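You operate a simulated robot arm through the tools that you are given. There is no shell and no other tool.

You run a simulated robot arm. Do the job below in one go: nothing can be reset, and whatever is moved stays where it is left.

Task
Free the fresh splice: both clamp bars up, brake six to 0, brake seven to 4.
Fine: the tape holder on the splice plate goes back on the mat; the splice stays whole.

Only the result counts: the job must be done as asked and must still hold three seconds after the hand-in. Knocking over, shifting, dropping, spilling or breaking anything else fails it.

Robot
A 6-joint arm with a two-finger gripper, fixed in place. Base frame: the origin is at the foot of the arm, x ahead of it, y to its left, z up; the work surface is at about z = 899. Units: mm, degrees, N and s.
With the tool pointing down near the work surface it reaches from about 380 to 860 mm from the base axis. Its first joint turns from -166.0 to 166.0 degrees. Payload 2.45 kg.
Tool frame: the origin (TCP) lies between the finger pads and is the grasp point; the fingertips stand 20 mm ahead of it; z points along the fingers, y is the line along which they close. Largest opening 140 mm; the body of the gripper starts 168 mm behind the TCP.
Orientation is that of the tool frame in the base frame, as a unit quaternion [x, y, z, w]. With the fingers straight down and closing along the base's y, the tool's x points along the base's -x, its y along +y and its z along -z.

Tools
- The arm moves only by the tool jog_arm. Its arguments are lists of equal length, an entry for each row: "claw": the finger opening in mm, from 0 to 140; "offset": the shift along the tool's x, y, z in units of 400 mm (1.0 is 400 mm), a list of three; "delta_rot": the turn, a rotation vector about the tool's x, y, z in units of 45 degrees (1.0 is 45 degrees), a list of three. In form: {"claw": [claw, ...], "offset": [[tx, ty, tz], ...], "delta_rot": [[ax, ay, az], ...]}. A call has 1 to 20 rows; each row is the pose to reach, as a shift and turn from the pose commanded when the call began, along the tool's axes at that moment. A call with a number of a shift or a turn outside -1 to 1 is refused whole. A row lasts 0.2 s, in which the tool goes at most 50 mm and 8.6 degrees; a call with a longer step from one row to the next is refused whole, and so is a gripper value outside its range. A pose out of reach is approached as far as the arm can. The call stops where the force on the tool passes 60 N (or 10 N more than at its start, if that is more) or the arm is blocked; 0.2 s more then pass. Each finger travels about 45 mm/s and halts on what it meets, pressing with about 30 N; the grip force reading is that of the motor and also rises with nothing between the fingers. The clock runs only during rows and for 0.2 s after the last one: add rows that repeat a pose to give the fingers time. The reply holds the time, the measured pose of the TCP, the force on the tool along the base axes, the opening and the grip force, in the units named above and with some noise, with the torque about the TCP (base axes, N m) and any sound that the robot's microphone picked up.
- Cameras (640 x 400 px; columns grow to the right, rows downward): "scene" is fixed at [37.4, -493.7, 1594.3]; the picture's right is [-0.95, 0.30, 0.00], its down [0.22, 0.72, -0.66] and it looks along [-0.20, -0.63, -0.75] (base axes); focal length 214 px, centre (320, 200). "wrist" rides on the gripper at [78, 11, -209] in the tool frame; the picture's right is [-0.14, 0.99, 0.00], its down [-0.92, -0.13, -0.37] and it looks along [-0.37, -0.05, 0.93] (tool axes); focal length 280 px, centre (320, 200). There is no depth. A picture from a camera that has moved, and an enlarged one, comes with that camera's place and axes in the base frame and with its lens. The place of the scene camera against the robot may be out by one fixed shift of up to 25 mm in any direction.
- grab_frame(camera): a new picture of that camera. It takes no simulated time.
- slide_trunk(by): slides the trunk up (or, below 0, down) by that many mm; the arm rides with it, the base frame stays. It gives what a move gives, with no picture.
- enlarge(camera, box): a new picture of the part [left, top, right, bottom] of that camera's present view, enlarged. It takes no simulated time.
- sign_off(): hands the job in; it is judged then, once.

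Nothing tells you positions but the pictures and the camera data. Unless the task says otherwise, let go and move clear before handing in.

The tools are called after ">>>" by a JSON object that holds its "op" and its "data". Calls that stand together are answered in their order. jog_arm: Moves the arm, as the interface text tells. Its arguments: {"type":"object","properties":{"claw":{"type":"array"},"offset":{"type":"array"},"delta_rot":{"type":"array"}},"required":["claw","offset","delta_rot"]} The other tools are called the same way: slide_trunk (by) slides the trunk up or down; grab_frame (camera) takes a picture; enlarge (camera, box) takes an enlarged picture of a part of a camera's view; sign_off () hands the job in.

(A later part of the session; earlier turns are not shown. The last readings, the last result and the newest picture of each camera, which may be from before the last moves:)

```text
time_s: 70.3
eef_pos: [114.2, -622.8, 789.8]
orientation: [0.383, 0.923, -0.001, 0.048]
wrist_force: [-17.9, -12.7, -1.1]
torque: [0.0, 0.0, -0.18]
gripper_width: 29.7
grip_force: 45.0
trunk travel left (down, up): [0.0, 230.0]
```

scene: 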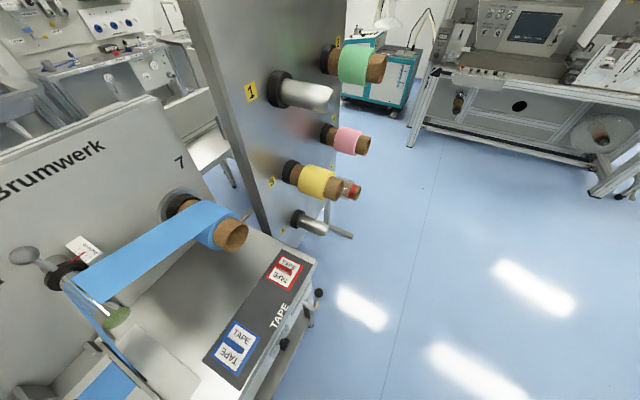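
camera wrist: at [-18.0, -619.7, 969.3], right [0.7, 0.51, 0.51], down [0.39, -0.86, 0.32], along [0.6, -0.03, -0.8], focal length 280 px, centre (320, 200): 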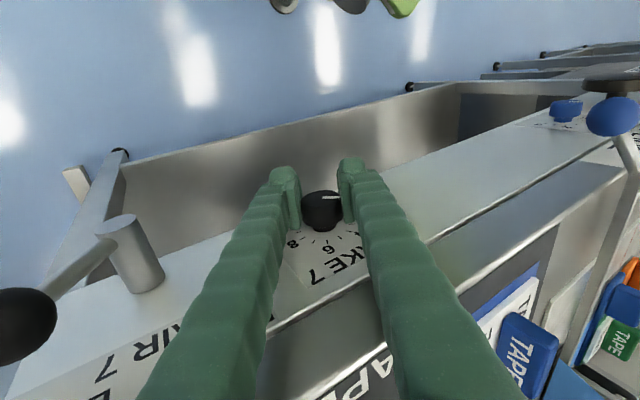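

Gripped, -22 N sideways bias: shift 1 mm and turn 24° clockwise.

>>> {"op": "jog_arm", "data": {"claw": [20, 20, 20, 20, 20, 20, 20], "offset": [[0, -0.0025, 0], [0, -0.0025, 0], [0, -0.0025, 0], [0, -0.0025, 0], [0, -0.0025, 0], [0, -0.0025, 0], [0, -0.0025, 0]], "delta_rot": [[0, 0, 0], [-0.106, 0, 0.0091], [-0.213, 0, 0.0183], [-0.319, 0, 0.0274], [-0.426, 0, 0.0366], [-0.532, 0, 0.0457], [-0.532, 0, 0.0457]]}}

```text
time_s: 72.0
eef_pos: [115.8, -622.1, 789.3]
orientation: [0.381, 0.895, 0.193, 0.125]
wrist_force: [2.2, -2.6, 1.3]
torque: [-0.13, -0.13, 0.04]
gripper_width: 29.6
grip_force: 45.1
trunk travel left (down, up): [0.0, 230.0]
```

Release and back off, rolling back level, to read the dial.

>>> {"op": "jog_arm", "data": {"claw": [40, 50, 60, 70, 70, 70, 70, 70, 70, 70], "offset": [[0, 0, 0], [0, 0, 0], [0, 0, 0], [0.05, 0, -0.0043], [0.0873, 0, -0.0075], [0.0873, 0, -0.0075], [0.0873, 0, -0.0075], [0.0873, 0, -0.0075], [0.0873, 0, -0.0075], [0.0873, 0, -0.0075]], "delta_rot": [[0, 0, 0], [0, 0, 0], [0, 0, 0], [0, 0, 0], [0, 0, 0], [0.133, 0, -0.0114], [0.266, 0, -0.0229], [0.399, 0, -0.0343], [0.532, 0, -0.0457], [0.532, 0, -0.0457]]}}

>>> {"op": "enlarge", "data": {"camera": "wrist", "box": [240, 180, 400, 280]}}

```text
time_s: 74.2
eef_pos: [90.1, -599.1, 790.1]
orientation: [0.382, 0.923, 0.0, 0.047]
wrist_force: [0.3, 0.1, 0.1]
torque: [0.01, 0.02, -0.01]
gripper_width: 69.8
grip_force: 0.1
trunk travel left (down, up): [0.0, 230.0]
```

```text
4.00 times, centred on (320, 230) of wrist
camera zoom: at [25.5, -528.8, 990.8], right [0.8, 0.6, 0.05], down [0.53, -0.73, 0.44], along [0.3, -0.33, -0.9], focal length 1122 px, centre (320, 80)
```

zoom: 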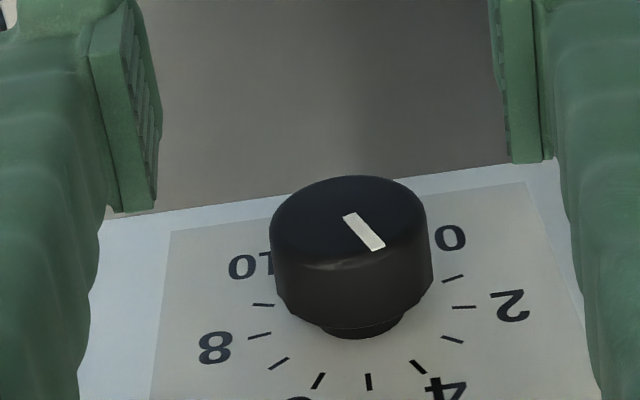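

Let me magnify the pointer for a precise reading.

>>> {"op": "enlarge", "data": {"camera": "wrist", "box": [300, 220, 360, 260]}}

>>> {"op": "enlarge", "data": {"camera": "wrist", "box": [280, 215, 388, 285]}}

```text
10.00 times, centred on (330, 240) of wrist
camera zoom: at [25.5, -528.8, 990.8], right [0.8, 0.6, 0.05], down [0.53, -0.73, 0.44], along [0.3, -0.33, -0.9], focal length 2804 px, centre (220, -200)
```

zoom: 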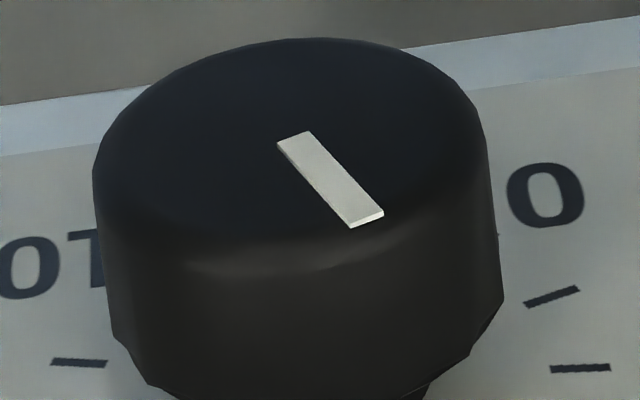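

```text
5.71 times, centred on (334, 250) of wrist
camera zoom: at [25.5, -528.8, 990.8], right [0.8, 0.6, 0.05], down [0.53, -0.73, 0.44], along [0.3, -0.33, -0.9], focal length 1602 px, centre (240, -86)
```

zoom: 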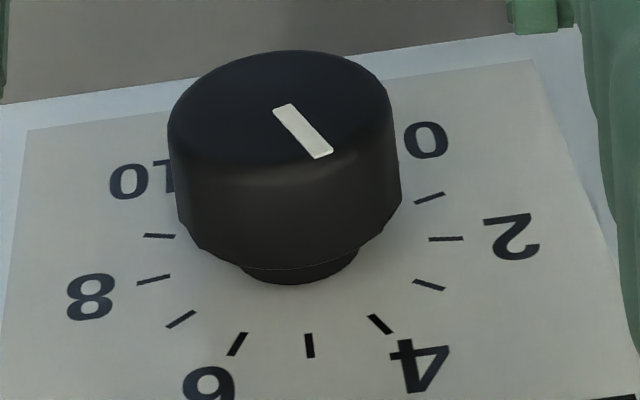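

Perspective-corrected, the pointer may be slightly past 4 (~4.2), so I want a more frontal view to confirm before correcting. Moving back and pitching up.

>>> {"op": "jog_arm", "data": {"claw": [70, 70, 70, 70, 70, 70], "offset": [[0.025, 0, -0.04], [0.05, 0, -0.08], [0.075, 0, -0.12], [0.1, 0, -0.16], [0.11, 0, -0.2], [0.11, 0, -0.2]], "delta_rot": [[0, -0.1, 0], [0, -0.2, 0], [0, -0.3, 0], [0, -0.4, 0], [0, -0.5, 0], [0, -0.5, 0]]}}

>>> {"op": "grab_frame", "data": {"camera": "wrist"}}

>>> {"op": "enlarge", "data": {"camera": "wrist", "box": [280, 100, 360, 150]}}

```text
time_s: 75.5
eef_pos: [51.4, -565.2, 866.0]
orientation: [0.375, 0.896, -0.076, 0.226]
wrist_force: [-0.2, -0.3, 0.4]
torque: [-0.01, -0.05, 0.0]
gripper_width: 70.2
grip_force: 0.0
trunk travel left (down, up): [0.0, 230.0]
```

```text
taken
camera wrist: at [-60.7, -445.3, 1015.1], right [0.78, 0.61, 0.1], down [0.35, -0.57, 0.75], along [0.51, -0.55, -0.66], focal length 280 px, centre (320, 200)
```

wrist: 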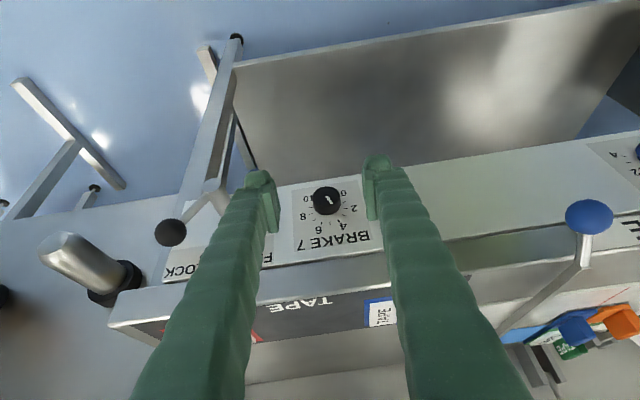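

```text
8.00 times, centred on (320, 125) of wrist
camera zoom: at [-60.7, -445.3, 1015.1], right [0.78, 0.61, 0.1], down [0.35, -0.57, 0.75], along [0.51, -0.55, -0.66], focal length 2243 px, centre (320, 800)
```

zoom: 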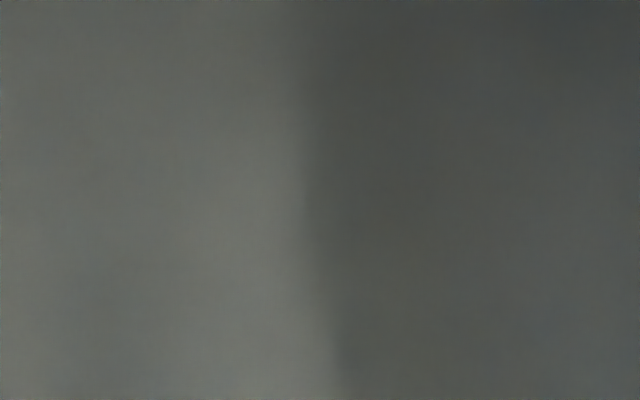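

>>> {"op": "enlarge", "data": {"camera": "wrist", "box": [290, 175, 370, 225]}}

>>> {"op": "enlarge", "data": {"camera": "wrist", "box": [290, 180, 374, 240]}}

```text
8.00 times, centred on (330, 200) of wrist
camera zoom: at [-60.7, -445.3, 1015.1], right [0.78, 0.61, 0.1], down [0.35, -0.57, 0.75], along [0.51, -0.55, -0.66], focal length 2243 px, centre (240, 200)
```

zoom: 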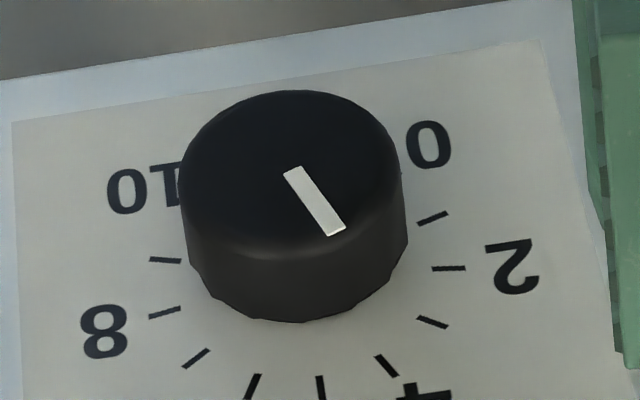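

```text
6.67 times, centred on (332, 210) of wrist
camera zoom: at [-60.7, -445.3, 1015.1], right [0.78, 0.61, 0.1], down [0.35, -0.57, 0.75], along [0.51, -0.55, -0.66], focal length 1869 px, centre (240, 133)
```

zoom: 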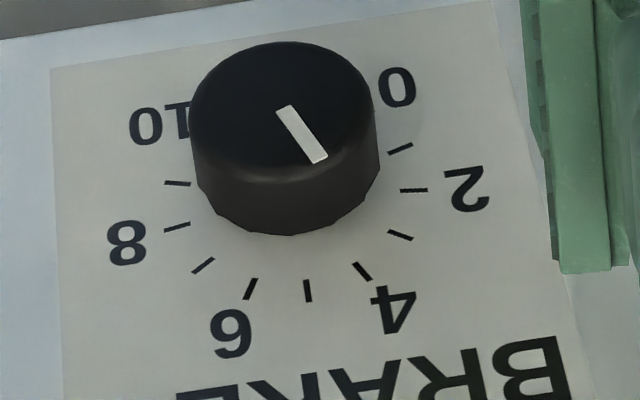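

Two views agree: BRAKE 7 is at about 4.2. I'll regrip and correct by about 6° anticlockwise, reading the pointer while gripped.

>>> {"op": "jog_arm", "data": {"claw": [70, 70, 70, 70, 70], "offset": [[-0.008, 0.001, 0.058], [-0.016, 0.002, 0.116], [-0.024, 0.003, 0.173], [-0.0318, 0.0035, 0.2313], [-0.0318, 0.0035, 0.2313]], "delta_rot": [[-0.033, 0.125, 0.01], [-0.065, 0.25, 0.02], [-0.098, 0.375, 0.029], [-0.1305, 0.4998, 0.0391], [-0.1305, 0.4998, 0.0391]]}}

```text
time_s: 76.8
eef_pos: [92.3, -599.9, 787.2]
orientation: [0.385, 0.919, 0.049, 0.066]
wrist_force: [-0.5, -0.2, -1.4]
torque: [0.06, 0.04, -0.02]
gripper_width: 69.9
grip_force: 0.1
trunk travel left (down, up): [0.0, 230.0]
```

Forward onto the knob and grip.

>>> {"op": "jog_arm", "data": {"claw": [70, 70, 70, 55, 45, 35, 28, 22, 20, 20, 20], "offset": [[-0.04, 0, 0], [-0.0802, 0, 0.0005], [-0.0802, 0, 0.0005], [-0.0802, 0, 0.0005], [-0.0802, 0, 0.0005], [-0.0802, 0, 0.0005], [-0.0802, 0, 0.0005], [-0.0802, 0, 0.0005], [-0.0802, 0, 0.0005], [-0.0802, 0, 0.0005], [-0.0802, 0, 0.0005]], "delta_rot": [[0, 0, 0], [0, 0, 0], [0, 0, 0], [0, 0, 0], [0, 0, 0], [0, 0, 0], [0, 0, 0], [0, 0, 0], [0, 0, 0], [0, 0, 0], [0, 0, 0]]}}

>>> {"op": "enlarge", "data": {"camera": "wrist", "box": [280, 170, 360, 220]}}

```text
time_s: 79.2
eef_pos: [114.3, -623.5, 790.5]
orientation: [0.384, 0.92, 0.048, 0.068]
wrist_force: [-15.6, -11.6, -2.4]
torque: [0.04, 0.04, -0.14]
gripper_width: 30.1
grip_force: 45.4
trunk travel left (down, up): [0.0, 230.0]
```

```text
8.00 times, centred on (320, 195) of wrist
camera zoom: at [34.7, -567.4, 990.9], right [0.79, 0.6, 0.15], down [0.49, -0.76, 0.43], along [0.37, -0.26, -0.89], focal length 2243 px, centre (320, 240)
```

zoom: 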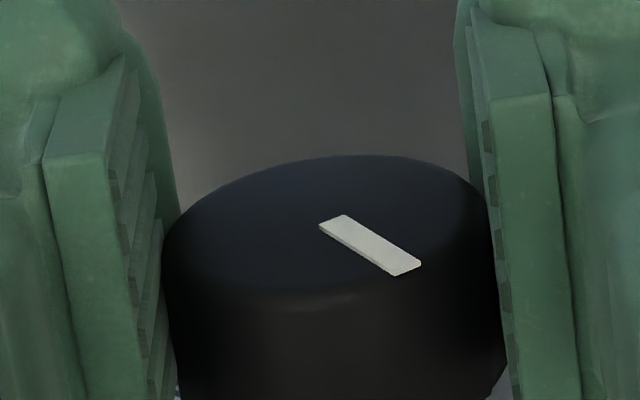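

While gripped it reads ~4.18. Turning 5.3° anticlockwise.

>>> {"op": "jog_arm", "data": {"claw": [20, 20, 20, 20, 20], "offset": [[0, -0.002, 0], [0, -0.002, 0], [0, -0.002, 0], [0, -0.002, 0], [0, -0.002, 0]], "delta_rot": [[0, 0, 0], [0.04, 0, -0.0035], [0.08, 0, -0.007], [0.1175, 0, -0.0105], [0.1175, 0, -0.0105]]}}

>>> {"op": "enlarge", "data": {"camera": "wrist", "box": [280, 170, 360, 220]}}

```text
time_s: 80.3
eef_pos: [114.2, -622.6, 789.9]
orientation: [0.384, 0.922, 0.007, 0.049]
wrist_force: [-18.1, -1.9, -9.5]
torque: [0.24, 0.26, -0.14]
gripper_width: 30.2
grip_force: 44.6
trunk travel left (down, up): [0.0, 230.0]
```

```text
8.00 times, centred on (320, 195) of wrist
camera zoom: at [47.9, -555.1, 992.0], right [0.8, 0.6, 0.06], down [0.52, -0.73, 0.44], along [0.31, -0.32, -0.9], focal length 2243 px, centre (320, 240)
```

zoom: 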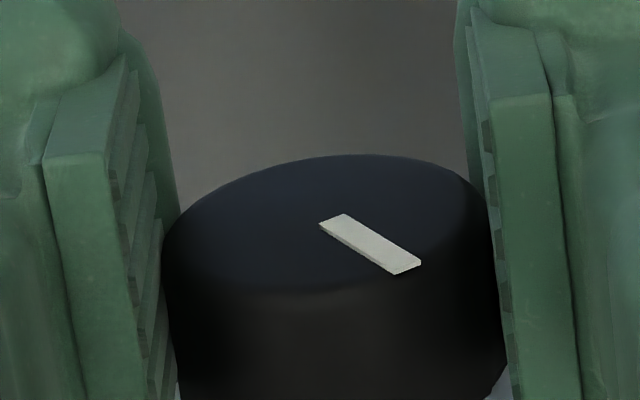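

Release, back off and verify the reading.

>>> {"op": "jog_arm", "data": {"claw": [40, 50, 60, 70, 70, 70], "offset": [[0, 0, 0], [0, 0, 0], [0, 0, 0], [0.05, 0, -0.0045], [0.0873, 0, -0.0075], [0.0873, 0, -0.0075]], "delta_rot": [[0, 0, 0], [0, 0, 0], [0, 0, 0], [0, 0, 0], [0, 0, 0], [0, 0, 0]]}}

>>> {"op": "enlarge", "data": {"camera": "wrist", "box": [300, 215, 364, 255]}}

>>> {"op": "enlarge", "data": {"camera": "wrist", "box": [280, 215, 388, 285]}}

```text
time_s: 81.8
eef_pos: [91.4, -599.8, 791.8]
orientation: [0.383, 0.922, 0.006, 0.049]
wrist_force: [-0.7, -0.5, 0.5]
torque: [0.03, 0.0, 0.0]
gripper_width: 70.1
grip_force: 0.1
trunk travel left (down, up): [0.0, 230.0]
```

```text
10.00 times, centred on (332, 235) of wrist
camera zoom: at [24.4, -530.1, 993.1], right [0.8, 0.6, 0.06], down [0.52, -0.73, 0.44], along [0.31, -0.32, -0.9], focal length 2804 px, centre (200, -150)
```

zoom: 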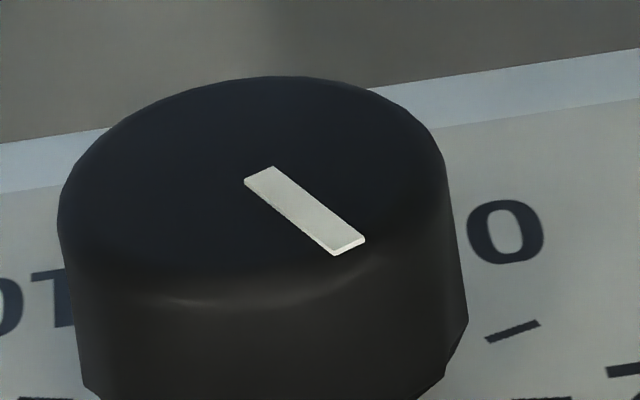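

```text
5.71 times, centred on (334, 250) of wrist
camera zoom: at [24.4, -530.1, 993.1], right [0.8, 0.6, 0.06], down [0.52, -0.73, 0.44], along [0.31, -0.32, -0.9], focal length 1602 px, centre (240, -86)
```

zoom: 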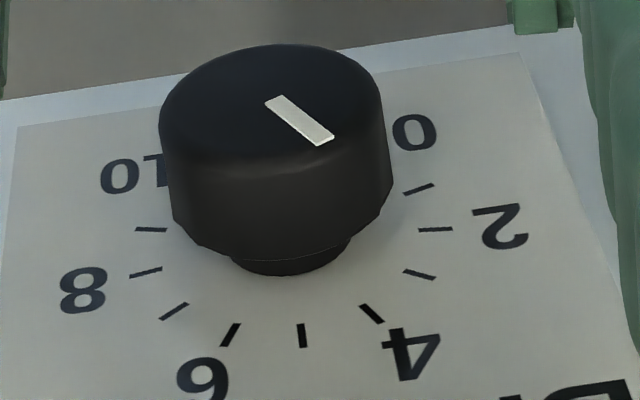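

BRAKE 7 now reads 3.98 — done. Next is the tape holder: I rise clear and level the tool.

>>> {"op": "jog_arm", "data": {"claw": [70, 70, 70, 70, 70, 70], "offset": [[-0.0089, 0.0051, -0.1033], [-0.0178, 0.0101, -0.2067], [-0.0268, 0.0152, -0.31], [-0.0357, 0.0202, -0.4134], [-0.0446, 0.0253, -0.5167], [-0.0446, 0.0253, -0.5167]], "delta_rot": [[0, 0, 0], [0.015, 0.027, -0.001], [0.031, 0.055, -0.001], [0.046, 0.082, -0.002], [0.0618, 0.1094, -0.0025], [0.0618, 0.1094, -0.0025]]}}

```text
time_s: 83.2
eef_pos: [88.6, -597.3, 998.4]
orientation: [0.382, 0.924, 0.0, 0.001]
wrist_force: [-0.5, -0.9, 0.6]
torque: [-0.01, -0.01, -0.01]
gripper_width: 70.0
grip_force: 0.1
trunk travel left (down, up): [0.0, 230.0]
```

Raising the trunk back to its start height, then I'll go over the splice plate.

>>> {"op": "slide_trunk", "data": {"by": 150}}

```text
time_s: 84.9
eef_pos: [90.4, -597.0, 1147.6]
orientation: [0.383, 0.924, 0.0, 0.001]
wrist_force: [-0.5, -0.5, 0.0]
torque: [0.02, -0.02, 0.0]
gripper_width: 70.1
grip_force: 0.1
trunk travel left (down, up): [-150.0, 80.0]
```

Now traverse to above the splice plate (L first, then forward), at z≈1148.

>>> {"op": "jog_arm", "data": {"claw": [70, 70, 70, 70, 70, 70, 70, 70, 70, 70, 70, 70, 70, 70, 70], "offset": [[0, 0.1125, 0], [0, 0.225, 0], [0, 0.3375, 0], [0, 0.45, 0], [0, 0.5625, 0], [0, 0.675, 0], [0, 0.7875, 0], [0, 0.9, 0], [-0.1145, 0.9, 0], [-0.229, 0.9, 0], [-0.3435, 0.9, 0], [-0.458, 0.9, 0], [-0.5725, 0.9, 0], [-0.687, 0.9, 0], [-0.687, 0.9, 0]], "delta_rot": [[0, 0, 0], [0, 0, 0], [0, 0, 0], [0, 0, 0], [0, 0, 0], [0, 0, 0], [0, 0, 0], [0, 0, 0], [0, 0, 0], [0, 0, 0], [0, 0, 0], [0, 0, 0], [0, 0, 0], [0, 0, 0], [0, 0, 0]]}}

>>> {"op": "grab_frame", "data": {"camera": "wrist"}}

>>> {"op": "enlarge", "data": {"camera": "wrist", "box": [240, 160, 400, 260]}}

```text
time_s: 88.1
eef_pos: [535.0, -539.0, 1149.3]
orientation: [0.383, 0.924, 0.0, 0.001]
wrist_force: [0.3, -0.2, 0.1]
torque: [0.03, -0.04, 0.02]
gripper_width: 70.1
grip_force: 0.1
trunk travel left (down, up): [-150.0, 80.0]
```

```text
taken
camera wrist: at [487.9, -475.3, 1357.8], right [0.8, 0.6, 0.0], down [0.56, -0.74, 0.37], along [0.22, -0.3, -0.93], focal length 280 px, centre (320, 200)
```

wrist: 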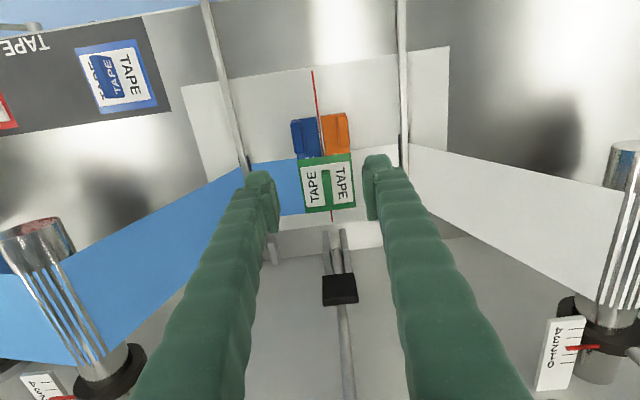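

```text
4.00 times, centred on (320, 210) of wrist
camera zoom: at [487.9, -475.3, 1357.8], right [0.8, 0.6, 0.0], down [0.56, -0.74, 0.37], along [0.22, -0.3, -0.93], focal length 1122 px, centre (320, 160)
```

zoom: 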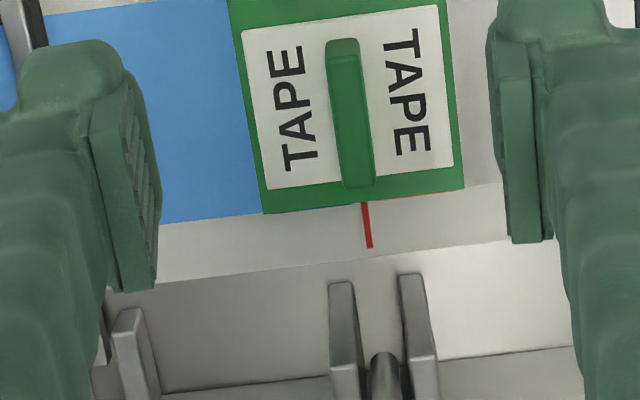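

The holder is clearly visible: card centre around (F 828, L 1.7), fin ~14 mm thick along F. I lower for a closer view to pin down the fin's height before gripping.

>>> {"op": "jog_arm", "data": {"claw": [70, 70, 60, 60, 60], "offset": [[0, 0.006, 0.1], [0, 0.011, 0.2], [0, 0.011, 0.28], [0, 0.011, 0.28], [0, 0.011, 0.28]], "delta_rot": [[0, 0, 0], [0, 0, 0], [0, 0, 0], [0, 0, 0], [0, 0, 0]]}}

>>> {"op": "grab_frame", "data": {"camera": "wrist"}}

>>> {"op": "enlarge", "data": {"camera": "wrist", "box": [260, 180, 400, 270]}}

```text
time_s: 89.3
eef_pos: [538.9, -535.3, 1037.0]
orientation: [0.382, 0.924, 0.0, 0.001]
wrist_force: [-1.0, -0.7, -0.3]
torque: [0.0, 0.0, -0.03]
gripper_width: 60.2
grip_force: 0.0
trunk travel left (down, up): [-150.0, 80.0]
```

```text
taken
camera wrist: at [492.7, -471.8, 1246.1], right [0.8, 0.6, 0.0], down [0.56, -0.74, 0.37], along [0.22, -0.29, -0.93], focal length 280 px, centre (320, 200)
```

wrist: 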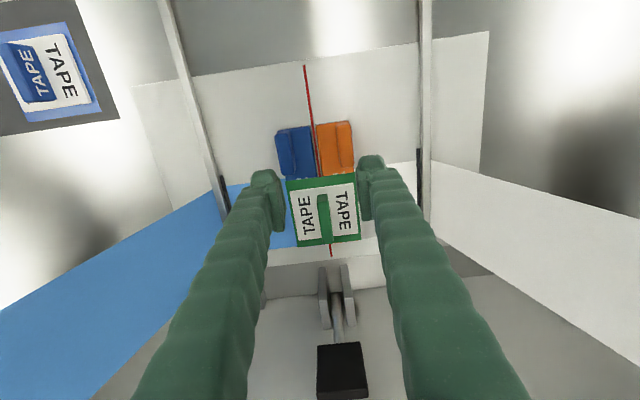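

```text
4.44 times, centred on (330, 225) of wrist
camera zoom: at [492.7, -471.8, 1246.1], right [0.8, 0.6, 0.0], down [0.56, -0.74, 0.37], along [0.22, -0.29, -0.93], focal length 1246 px, centre (276, 89)
```

zoom: 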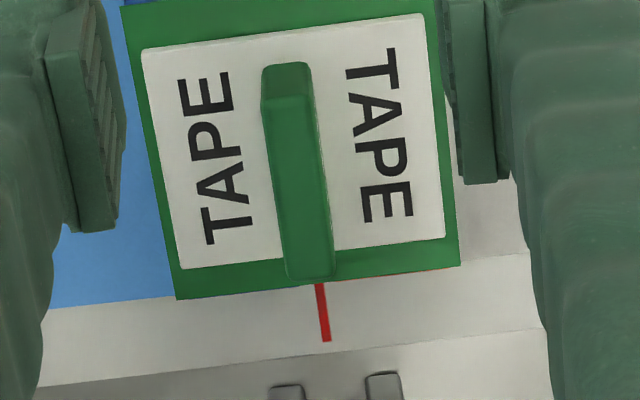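

The fin spans F≈802–857 at L≈1, top z≈953, card top ≈920. I move above it with a slight 8° pitch.

>>> {"op": "jog_arm", "data": {"claw": [60, 60, 60], "offset": [[-0.0875, -0.002, 0.025], [-0.175, -0.0035, 0.05], [-0.175, -0.0035, 0.05]], "delta_rot": [[0, -0.089, 0], [0, -0.178, 0], [0, -0.178, 0]]}}

>>> {"op": "grab_frame", "data": {"camera": "wrist"}}

```text
time_s: 90.1
eef_pos: [587.4, -585.5, 1014.6]
orientation: [0.382, 0.921, -0.027, 0.065]
wrist_force: [0.2, -0.2, 1.2]
torque: [-0.01, -0.02, 0.01]
gripper_width: 60.4
grip_force: 0.1
trunk travel left (down, up): [-150.0, 80.0]
```

```text
taken
camera wrist: at [519.7, -503.5, 1210.8], right [0.8, 0.6, 0.02], down [0.52, -0.7, 0.5], along [0.31, -0.38, -0.87], focal length 280 px, centre (320, 200)
```

wrist: 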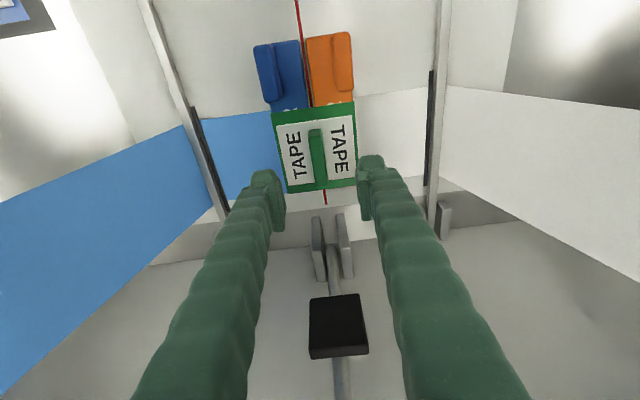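

Aligned. Descending 45 mm first, then checking before the last bit.

>>> {"op": "jog_arm", "data": {"claw": [60, 60, 60], "offset": [[0.008, 0, 0.056], [0.0157, 0, 0.1114], [0.0157, 0, 0.1114]], "delta_rot": [[0, 0, 0], [0, 0, 0], [0, 0, 0]]}}

>>> {"op": "grab_frame", "data": {"camera": "wrist"}}

>>> {"op": "enlarge", "data": {"camera": "wrist", "box": [240, 130, 400, 230]}}

```text
time_s: 90.9
eef_pos: [587.7, -585.3, 972.0]
orientation: [0.382, 0.922, -0.027, 0.065]
wrist_force: [0.0, 0.8, -0.3]
torque: [0.0, -0.02, 0.01]
gripper_width: 60.3
grip_force: 0.1
trunk travel left (down, up): [-150.0, 80.0]
```

```text
taken
camera wrist: at [521.0, -502.8, 1168.1], right [0.8, 0.6, 0.02], down [0.52, -0.7, 0.49], along [0.31, -0.38, -0.87], focal length 280 px, centre (320, 200)
```

wrist: 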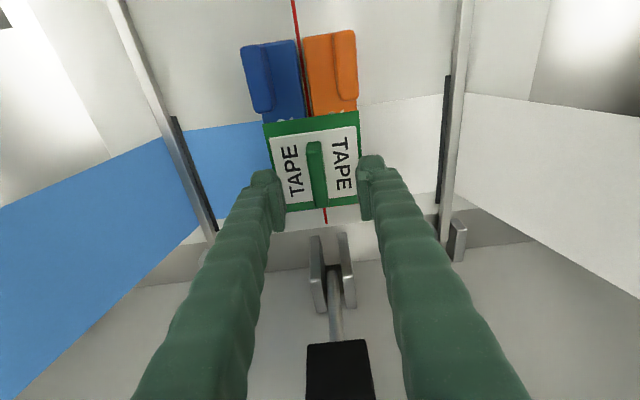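

```text
4.00 times, centred on (320, 180) of wrist
camera zoom: at [521.0, -502.8, 1168.1], right [0.8, 0.6, 0.02], down [0.52, -0.7, 0.49], along [0.31, -0.38, -0.87], focal length 1122 px, centre (320, 280)
```

zoom: 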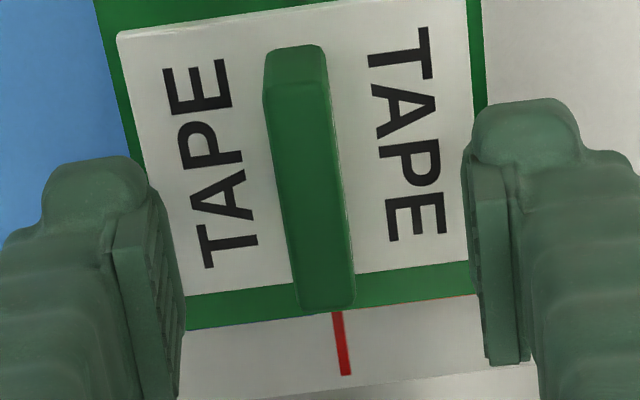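

Everything lines up. Descending the last 22 mm so the pads overlap the fin while the tips stay above the card.

>>> {"op": "jog_arm", "data": {"claw": [60, 60, 60, 60], "offset": [[0.0026, 0, 0.018], [0.0052, 0, 0.036], [0.0077, 0, 0.0545], [0.0077, 0, 0.0545]], "delta_rot": [[0, 0, 0], [0, 0, 0], [0, 0, 0], [0, 0, 0]]}}

>>> {"op": "enlarge", "data": {"camera": "wrist", "box": [240, 140, 400, 240]}}

```text
time_s: 91.9
eef_pos: [589.1, -584.0, 948.8]
orientation: [0.382, 0.921, -0.027, 0.065]
wrist_force: [0.7, -0.6, 0.4]
torque: [0.04, -0.01, -0.02]
gripper_width: 60.1
grip_force: 0.1
trunk travel left (down, up): [-150.0, 80.0]
```

```text
4.00 times, centred on (320, 190) of wrist
camera zoom: at [521.8, -502.1, 1145.1], right [0.8, 0.6, 0.02], down [0.52, -0.7, 0.49], along [0.31, -0.38, -0.87], focal length 1122 px, centre (320, 240)
```

zoom: 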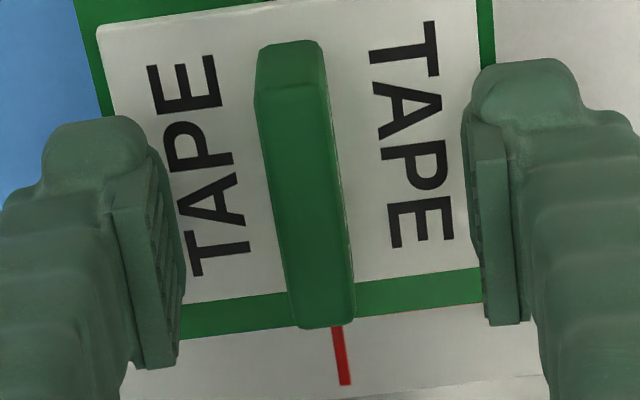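

The fin is about 2 mm off-centre; I shift that and close partially to check centring.

>>> {"op": "jog_arm", "data": {"claw": [50, 40, 30, 26, 26], "offset": [[0, -0.005, 0], [0, -0.005, 0], [0, -0.005, 0], [0, -0.005, 0], [0, -0.005, 0]], "delta_rot": [[0, 0, 0], [0, 0, 0], [0, 0, 0], [0, 0, 0], [0, 0, 0]]}}

>>> {"op": "enlarge", "data": {"camera": "wrist", "box": [260, 150, 388, 230]}}

```text
time_s: 93.1
eef_pos: [588.9, -587.0, 949.8]
orientation: [0.382, 0.921, -0.028, 0.066]
wrist_force: [-0.5, 0.3, 0.4]
torque: [-0.02, -0.01, 0.01]
gripper_width: 25.8
grip_force: 0.0
trunk travel left (down, up): [-150.0, 80.0]
```

```text
5.00 times, centred on (324, 190) of wrist
camera zoom: at [521.1, -503.4, 1145.1], right [0.8, 0.6, 0.02], down [0.52, -0.7, 0.49], along [0.31, -0.38, -0.87], focal length 1402 px, centre (300, 250)
```

zoom: 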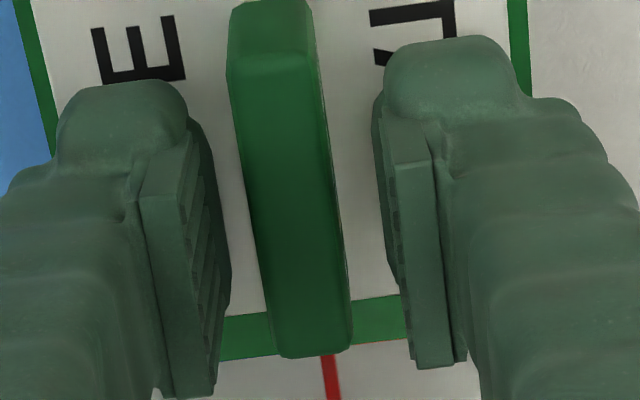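

Nearly centred (1 mm off). Shift 1 mm and close fully on the fin.

>>> {"op": "jog_arm", "data": {"claw": [24, 18, 12, 8, 8, 8, 8], "offset": [[0, -0.0025, 0], [0, -0.0025, 0], [0, -0.0025, 0], [0, -0.0025, 0], [0, -0.0025, 0], [0, -0.0025, 0], [0, -0.0025, 0]], "delta_rot": [[0, 0, 0], [0, 0, 0], [0, 0, 0], [0, 0, 0], [0, 0, 0], [0, 0, 0], [0, 0, 0]]}}

>>> {"op": "enlarge", "data": {"camera": "wrist", "box": [240, 130, 400, 230]}}

```text
time_s: 94.7
eef_pos: [587.5, -588.3, 948.7]
orientation: [0.383, 0.921, -0.027, 0.064]
wrist_force: [-0.1, -0.2, -0.1]
torque: [-0.01, -0.01, 0.01]
gripper_width: 12.2
grip_force: 30.2
trunk travel left (down, up): [-150.0, 80.0]
```

```text
4.00 times, centred on (320, 180) of wrist
camera zoom: at [521.1, -504.6, 1145.4], right [0.8, 0.6, 0.02], down [0.52, -0.7, 0.49], along [0.31, -0.38, -0.87], focal length 1122 px, centre (320, 280)
```

zoom: 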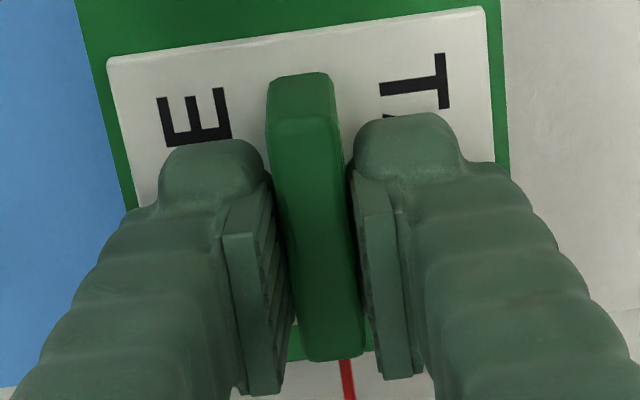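

Fin gripped (12 mm, 30 N). Lifting slowly by 15 mm first to check the holder comes free without dragging.

>>> {"op": "jog_arm", "data": {"claw": [8, 8, 8, 8, 8, 8], "offset": [[-0.0009, 0, -0.0062], [-0.0018, 0, -0.0124], [-0.0026, 0, -0.0186], [-0.0039, 0, -0.0278], [-0.0053, 0, -0.0371], [-0.0053, 0, -0.0371]], "delta_rot": [[0, 0, 0], [0, 0, 0], [0, 0, 0], [0, 0, 0], [0, 0, 0], [0, 0, 0]]}}

>>> {"op": "grab_frame", "data": {"camera": "wrist"}}

```text
time_s: 96.1
eef_pos: [588.2, -587.6, 962.9]
orientation: [0.382, 0.921, -0.026, 0.065]
wrist_force: [-0.7, -0.6, -0.3]
torque: [-0.01, 0.02, 0.0]
gripper_width: 12.4
grip_force: 29.8
trunk travel left (down, up): [-150.0, 80.0]
```

```text
taken
camera wrist: at [521.4, -504.4, 1159.4], right [0.8, 0.6, 0.02], down [0.52, -0.7, 0.49], along [0.31, -0.38, -0.87], focal length 280 px, centre (320, 200)
```

wrist: 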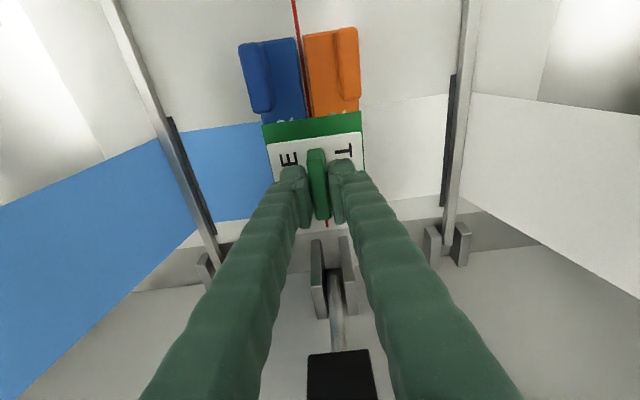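

>>> {"op": "enlarge", "data": {"camera": "wrist", "box": [240, 130, 400, 230]}}

>>> {"op": "enlarge", "data": {"camera": "wrist", "box": [230, 90, 390, 190]}}

```text
4.00 times, centred on (320, 180) of wrist
camera zoom: at [521.4, -504.4, 1159.4], right [0.8, 0.6, 0.02], down [0.52, -0.7, 0.49], along [0.31, -0.38, -0.87], focal length 1122 px, centre (320, 280)
```

zoom: 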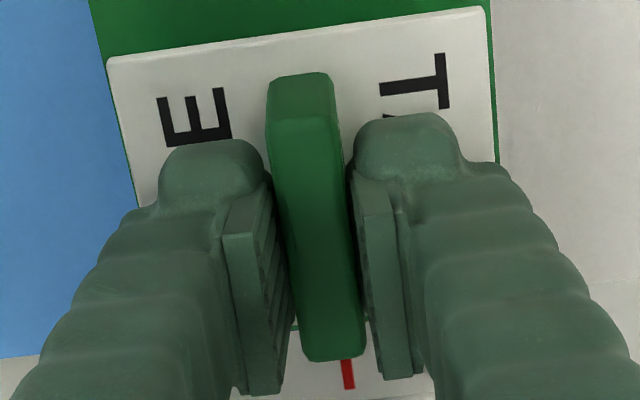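

```text
4.00 times, centred on (310, 140) of wrist
camera zoom: at [521.4, -504.4, 1159.4], right [0.8, 0.6, 0.02], down [0.52, -0.7, 0.49], along [0.31, -0.38, -0.87], focal length 1122 px, centre (360, 440)
```

zoom: 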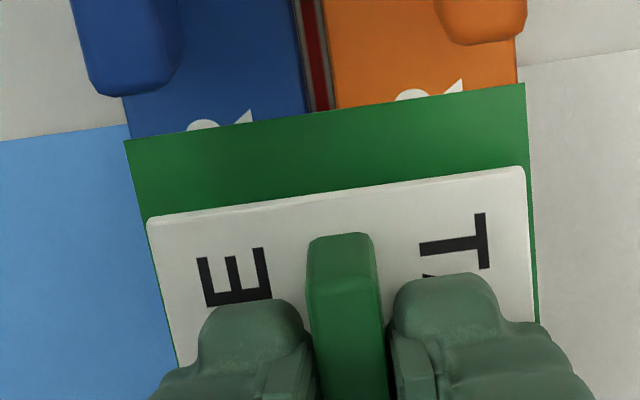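

The white card with its fin lifts cleanly; the green square staying behind is the splice tape itself, intact on the webs. I lift further and move back toward the front, away from the webs and rollers.

>>> {"op": "jog_arm", "data": {"claw": [8, 8, 8, 8, 8, 8, 8, 8, 8], "offset": [[-0.0128, 0, -0.0908], [-0.0257, 0, -0.1815], [-0.0385, 0, -0.2723], [0.0625, 0, -0.2866], [0.1635, 0, -0.3009], [0.2645, 0, -0.3152], [0.3655, 0, -0.3295], [0.4665, 0, -0.3438], [0.4665, 0, -0.3438]], "delta_rot": [[0, 0, 0], [0, 0, 0], [0, 0, 0], [0, 0, 0], [0, 0, 0], [0, 0, 0], [0, 0, 0], [0, 0, 0], [0, 0, 0]]}}

>>> {"op": "grab_frame", "data": {"camera": "wrist"}}

```text
time_s: 98.1
eef_pos: [444.5, -441.2, 1074.0]
orientation: [0.382, 0.921, -0.027, 0.065]
wrist_force: [-0.6, 0.1, -0.8]
torque: [0.02, -0.03, -0.01]
gripper_width: 12.6
grip_force: 29.9
trunk travel left (down, up): [-150.0, 80.0]
```

```text
taken
camera wrist: at [378.4, -358.8, 1270.4], right [0.8, 0.6, 0.02], down [0.52, -0.7, 0.49], along [0.31, -0.38, -0.87], focal length 280 px, centre (320, 200)
```

wrist: 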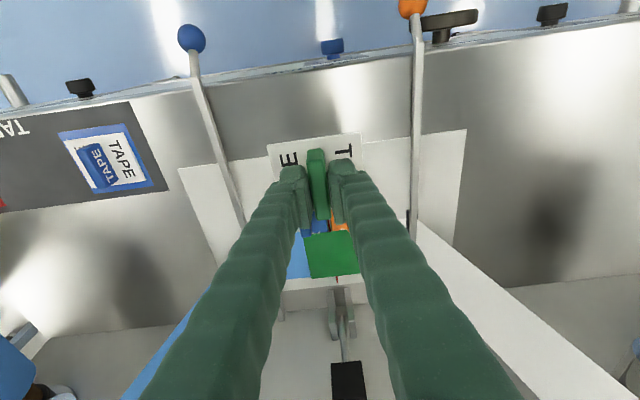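

Held securely. Now over to the mat's empty middle place (F≈627, L≈-403), staying at this height.

>>> {"op": "jog_arm", "data": {"claw": [8, 8, 8, 8, 8, 8, 8, 8, 8, 8], "offset": [[0, -0.11, 0], [0, -0.22, 0], [0, -0.33, 0], [0, -0.44, 0], [0, -0.55, 0], [0, -0.66, 0], [0, -0.77, 0], [0, -0.88, 0], [0, -0.99, 0], [0, -0.99, 0]], "delta_rot": [[0, 0, 0], [0, 0, 0], [0, 0, 0], [0, 0, 0], [0, 0, 0], [0, 0, 0], [0, 0, 0], [0, 0, 0], [0, 0, 0], [0, 0, 0]]}}

>>> {"op": "grab_frame", "data": {"camera": "wrist"}}

>>> {"op": "grab_frame", "data": {"camera": "scene"}}

```text
time_s: 100.3
eef_pos: [164.5, -722.3, 1072.4]
orientation: [0.382, 0.921, -0.027, 0.065]
wrist_force: [0.0, 0.3, -0.9]
torque: [-0.01, 0.0, 0.02]
gripper_width: 12.3
grip_force: 29.8
trunk travel left (down, up): [-150.0, 80.0]
```

```text
taken
camera wrist: at [96.9, -638.2, 1268.7], right [0.8, 0.6, 0.02], down [0.52, -0.7, 0.49], along [0.31, -0.38, -0.87], focal length 280 px, centre (320, 200)
```

wrist: 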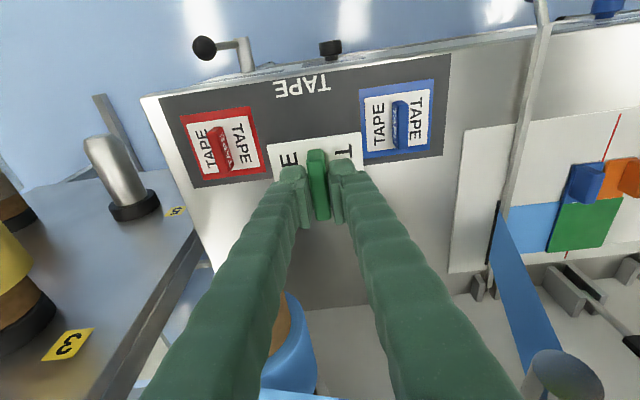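

```text
taken
```

scene: 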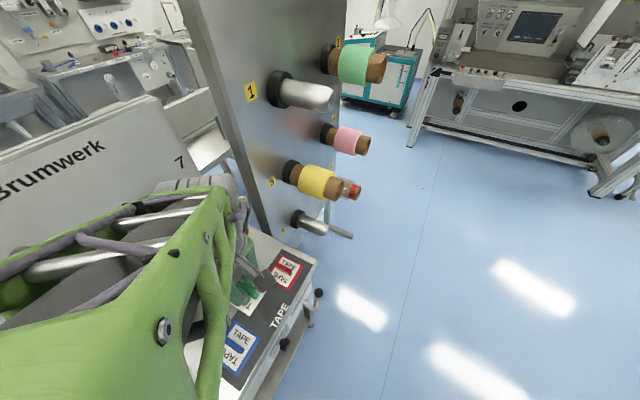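

Above the mat: measured centres red L≈-521, blue L≈-286, so the middle is L≈-404, F≈624. Lowering to ~6 mm above the mat.

>>> {"op": "jog_arm", "data": {"claw": [8, 8, 8, 8, 8], "offset": [[0.0125, -0.0275, 0.0841], [0.025, -0.0275, 0.168], [0.0375, -0.0275, 0.252], [0.05, -0.0275, 0.3363], [0.05, -0.0275, 0.3363]], "delta_rot": [[0, 0, 0], [0, 0, 0], [0, 0, 0], [0, 0, 0], [0, 0, 0]]}}

>>> {"op": "grab_frame", "data": {"camera": "wrist"}}

>>> {"op": "enlarge", "data": {"camera": "scene", "box": [200, 240, 320, 370]}}

```text
time_s: 101.5
eef_pos: [155.8, -727.2, 935.8]
orientation: [0.382, 0.922, -0.028, 0.066]
wrist_force: [-0.3, -0.6, 2.5]
torque: [0.08, 0.06, -0.01]
gripper_width: 12.8
grip_force: 30.5
trunk travel left (down, up): [-150.0, 80.0]
```

```text
taken
camera wrist: at [88.8, -643.6, 1132.2], right [0.8, 0.6, 0.02], down [0.52, -0.7, 0.49], along [0.31, -0.38, -0.87], focal length 280 px, centre (320, 200)
```

wrist: 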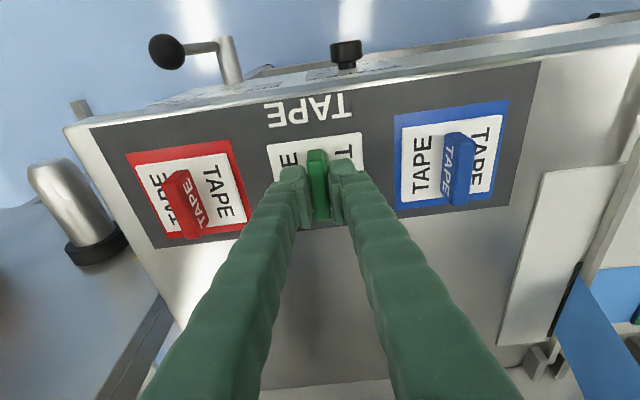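

```text
3.08 times, centred on (260, 305) of scene
camera zoom: at [37.4, -493.7, 1594.3], right [-0.95, 0.3, 0.0], down [0.22, 0.72, -0.66], along [-0.2, -0.63, -0.75], focal length 660 px, centre (505, -123)
```

zoom: 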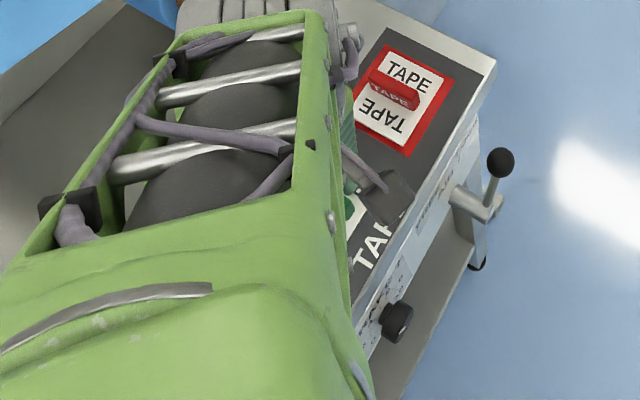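

Possibly just touching (2.5 N). Stepping down 2 mm and watching the force.

>>> {"op": "jog_arm", "data": {"claw": [8, 8, 8], "offset": [[0.0003, 0, 0.0025], [0.0007, 0, 0.005], [0.0007, 0, 0.005]], "delta_rot": [[0, 0, 0], [0, 0, 0], [0, 0, 0]]}}

>>> {"op": "enlarge", "data": {"camera": "wrist", "box": [240, 110, 400, 210]}}

```text
time_s: 102.3
eef_pos: [154.7, -727.3, 935.9]
orientation: [0.382, 0.922, -0.029, 0.065]
wrist_force: [2.4, 3.1, 13.0]
torque: [0.24, 0.14, -0.08]
gripper_width: 12.4
grip_force: 30.2
trunk travel left (down, up): [-150.0, 80.0]
```

```text
4.00 times, centred on (320, 160) of wrist
camera zoom: at [88.2, -644.3, 1131.9], right [0.8, 0.6, 0.02], down [0.52, -0.7, 0.5], along [0.31, -0.39, -0.87], focal length 1122 px, centre (320, 360)
```

zoom: 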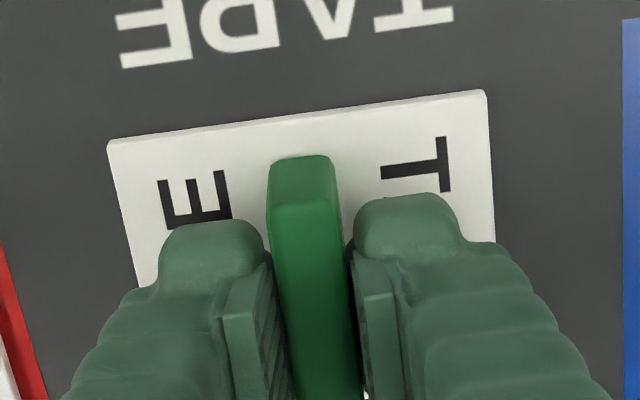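

Contact with the mat (13 N). I ease up 1 mm, open the fingers, and then rise straight up.

>>> {"op": "jog_arm", "data": {"claw": [8, 16, 26, 36, 40, 40], "offset": [[-0.0003, 0, -0.0025], [-0.0003, 0, -0.0025], [-0.0003, 0, -0.0025], [-0.0003, 0, -0.0025], [-0.0003, 0, -0.0025], [-0.0003, 0, -0.0025]], "delta_rot": [[0, 0, 0], [0, 0, 0], [0, 0, 0], [0, 0, 0], [0, 0, 0], [0, 0, 0]]}}

>>> {"op": "enlarge", "data": {"camera": "wrist", "box": [240, 110, 400, 210]}}

```text
time_s: 103.7
eef_pos: [155.7, -728.9, 935.0]
orientation: [0.382, 0.922, -0.027, 0.065]
wrist_force: [-0.7, -0.5, -0.2]
torque: [0.01, -0.01, 0.01]
gripper_width: 40.1
grip_force: 0.0
trunk travel left (down, up): [-150.0, 80.0]
```

```text
4.00 times, centred on (320, 160) of wrist
camera zoom: at [88.4, -645.7, 1131.4], right [0.8, 0.6, 0.02], down [0.52, -0.7, 0.49], along [0.31, -0.38, -0.87], focal length 1122 px, centre (320, 360)
```

zoom: 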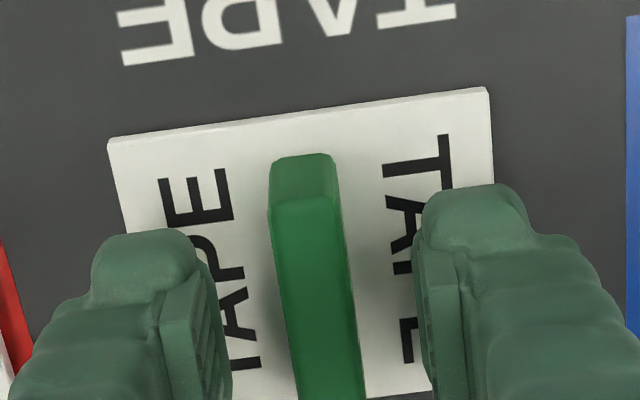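

The holder is standing flat on the mat. Rising straight up.

>>> {"op": "jog_arm", "data": {"claw": [40, 40, 40, 40, 50, 50], "offset": [[-0.0061, 0, -0.0433], [-0.0184, 0, -0.13], [-0.0306, 0, -0.2166], [-0.0429, 0, -0.3032], [-0.049, 0, -0.3465], [-0.049, 0, -0.3465]], "delta_rot": [[0, 0, 0], [0, 0, 0], [0, 0, 0], [0, 0.08, 0], [0, 0.179, 0], [0, 0.179, 0]]}}

>>> {"op": "grab_frame", "data": {"camera": "wrist"}}

>>> {"op": "enlarge", "data": {"camera": "wrist", "box": [140, 40, 460, 240]}}

```text
time_s: 105.1
eef_pos: [156.5, -729.0, 1075.1]
orientation: [0.383, 0.924, 0.0, 0.0]
wrist_force: [-0.6, -0.5, 0.5]
torque: [0.0, 0.01, 0.0]
gripper_width: 49.8
grip_force: 0.0
trunk travel left (down, up): [-150.0, 80.0]
```

```text
taken
camera wrist: at [110.5, -666.0, 1284.5], right [0.8, 0.6, 0.0], down [0.56, -0.74, 0.37], along [0.22, -0.29, -0.93], focal length 280 px, centre (320, 200)
```

wrist: 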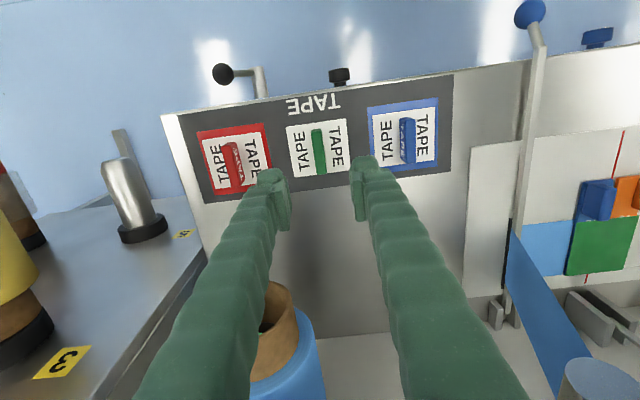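

```text
2.00 times, centred on (300, 140) of wrist
camera zoom: at [110.5, -666.0, 1284.5], right [0.8, 0.6, 0.0], down [0.56, -0.74, 0.37], along [0.22, -0.29, -0.93], focal length 561 px, centre (360, 320)
```

zoom: 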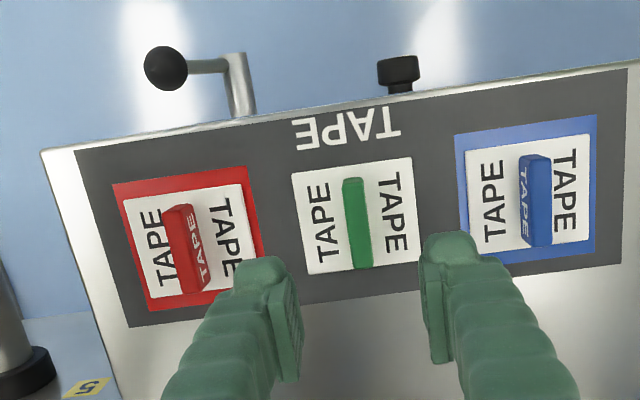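

The green holder now stands on the mat between red and blue. Next the clamp bars: I move to in front of and above the blue ball (F 503, L -129).

>>> {"op": "jog_arm", "data": {"claw": [50, 50, 60, 60, 60, 60, 60, 60], "offset": [[0.0486, 0.0986, 0], [0.0971, 0.1971, 0], [0.1457, 0.2957, 0], [0.1943, 0.3943, 0], [0.2429, 0.4929, 0], [0.2914, 0.5914, 0], [0.34, 0.69, 0], [0.34, 0.69, 0]], "delta_rot": [[0, 0, 0], [0, 0, 0], [0, 0, 0], [0, 0, 0], [0, 0, 0], [0, 0, 0], [0, 0, 0], [0, 0, 0]]}}

>>> {"op": "slide_trunk", "data": {"by": -100}}

>>> {"op": "grab_frame", "data": {"camera": "wrist"}}

```text
time_s: 106.9
eef_pos: [252.4, -439.2, 1074.9]
orientation: [0.383, 0.924, 0.0, 0.001]
wrist_force: [0.4, 0.0, -0.1]
torque: [0.03, 0.0, -0.01]
gripper_width: 59.9
grip_force: 0.2
trunk travel left (down, up): [-150.0, 80.0]
```

```text
time_s: 108.2
eef_pos: [252.2, -438.6, 974.4]
orientation: [0.383, 0.924, 0.0, 0.001]
wrist_force: [0.7, -0.9, -0.5]
torque: [-0.01, -0.04, 0.0]
gripper_width: 60.3
grip_force: 0.2
trunk travel left (down, up): [-50.0, 180.0]
```

```text
taken
camera wrist: at [206.2, -375.9, 1183.7], right [0.8, 0.6, 0.0], down [0.56, -0.74, 0.37], along [0.22, -0.29, -0.93], focal length 280 px, centre (320, 200)
```

wrist: 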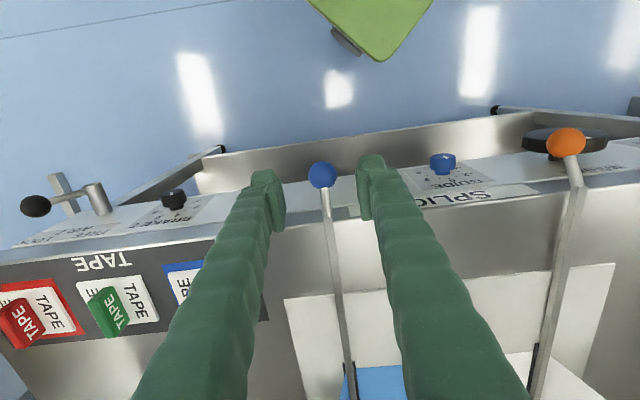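

>>> {"op": "enlarge", "data": {"camera": "wrist", "box": [280, 150, 376, 210]}}

>>> {"op": "enlarge", "data": {"camera": "wrist", "box": [300, 190, 420, 400]}}

```text
6.67 times, centred on (328, 180) of wrist
camera zoom: at [206.2, -375.9, 1183.7], right [0.8, 0.6, 0.0], down [0.56, -0.74, 0.37], along [0.22, -0.29, -0.93], focal length 1869 px, centre (267, 333)
```

zoom: 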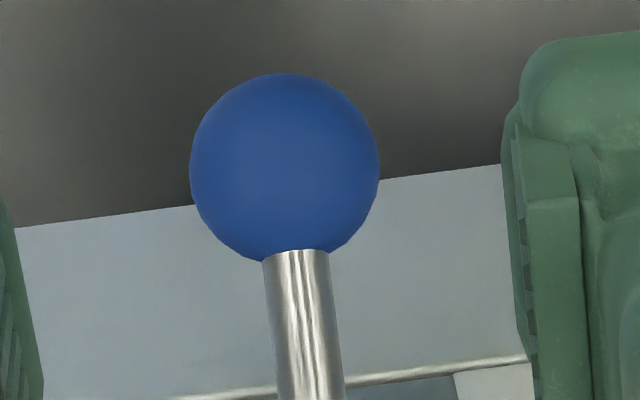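

```text
1.90 times, centred on (360, 295) of wrist
camera zoom: at [206.2, -375.9, 1183.7], right [0.8, 0.6, 0.0], down [0.56, -0.74, 0.37], along [0.22, -0.29, -0.93], focal length 534 px, centre (244, 19)
```

zoom: 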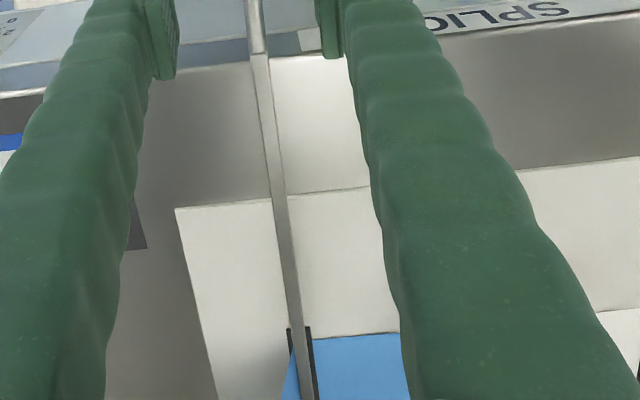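

Ball centre confirmed at about (502, -129, 884), 31 mm across. Descending around it with the fingers open 60 mm.

>>> {"op": "jog_arm", "data": {"claw": [60, 60, 60, 60], "offset": [[-0.036, 0.007, 0.086], [-0.036, 0.007, 0.155], [-0.036, 0.007, 0.221], [-0.036, 0.007, 0.221]], "delta_rot": [[0, 0, 0], [0, 0, 0], [0, 0, 0], [0, 0, 0]]}}

>>> {"op": "enlarge", "data": {"camera": "wrist", "box": [240, 140, 400, 240]}}

```text
time_s: 109.2
eef_pos: [265.0, -448.8, 887.4]
orientation: [0.383, 0.924, 0.0, 0.0]
wrist_force: [1.0, 0.1, 0.2]
torque: [0.0, 0.05, 0.0]
gripper_width: 60.2
grip_force: 0.1
trunk travel left (down, up): [-50.0, 180.0]
```

```text
4.00 times, centred on (320, 190) of wrist
camera zoom: at [218.6, -385.4, 1096.4], right [0.8, 0.6, 0.0], down [0.56, -0.74, 0.37], along [0.22, -0.29, -0.93], focal length 1122 px, centre (320, 240)
```

zoom: 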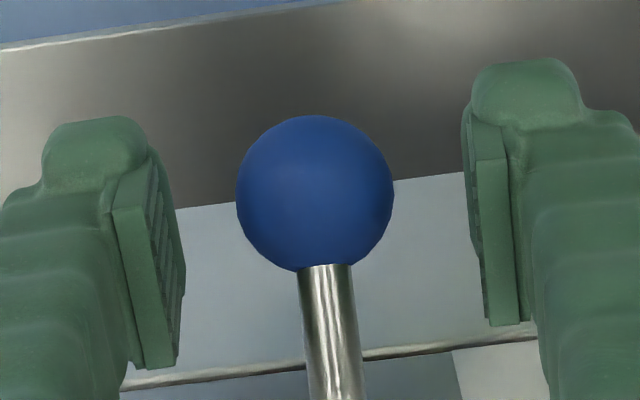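

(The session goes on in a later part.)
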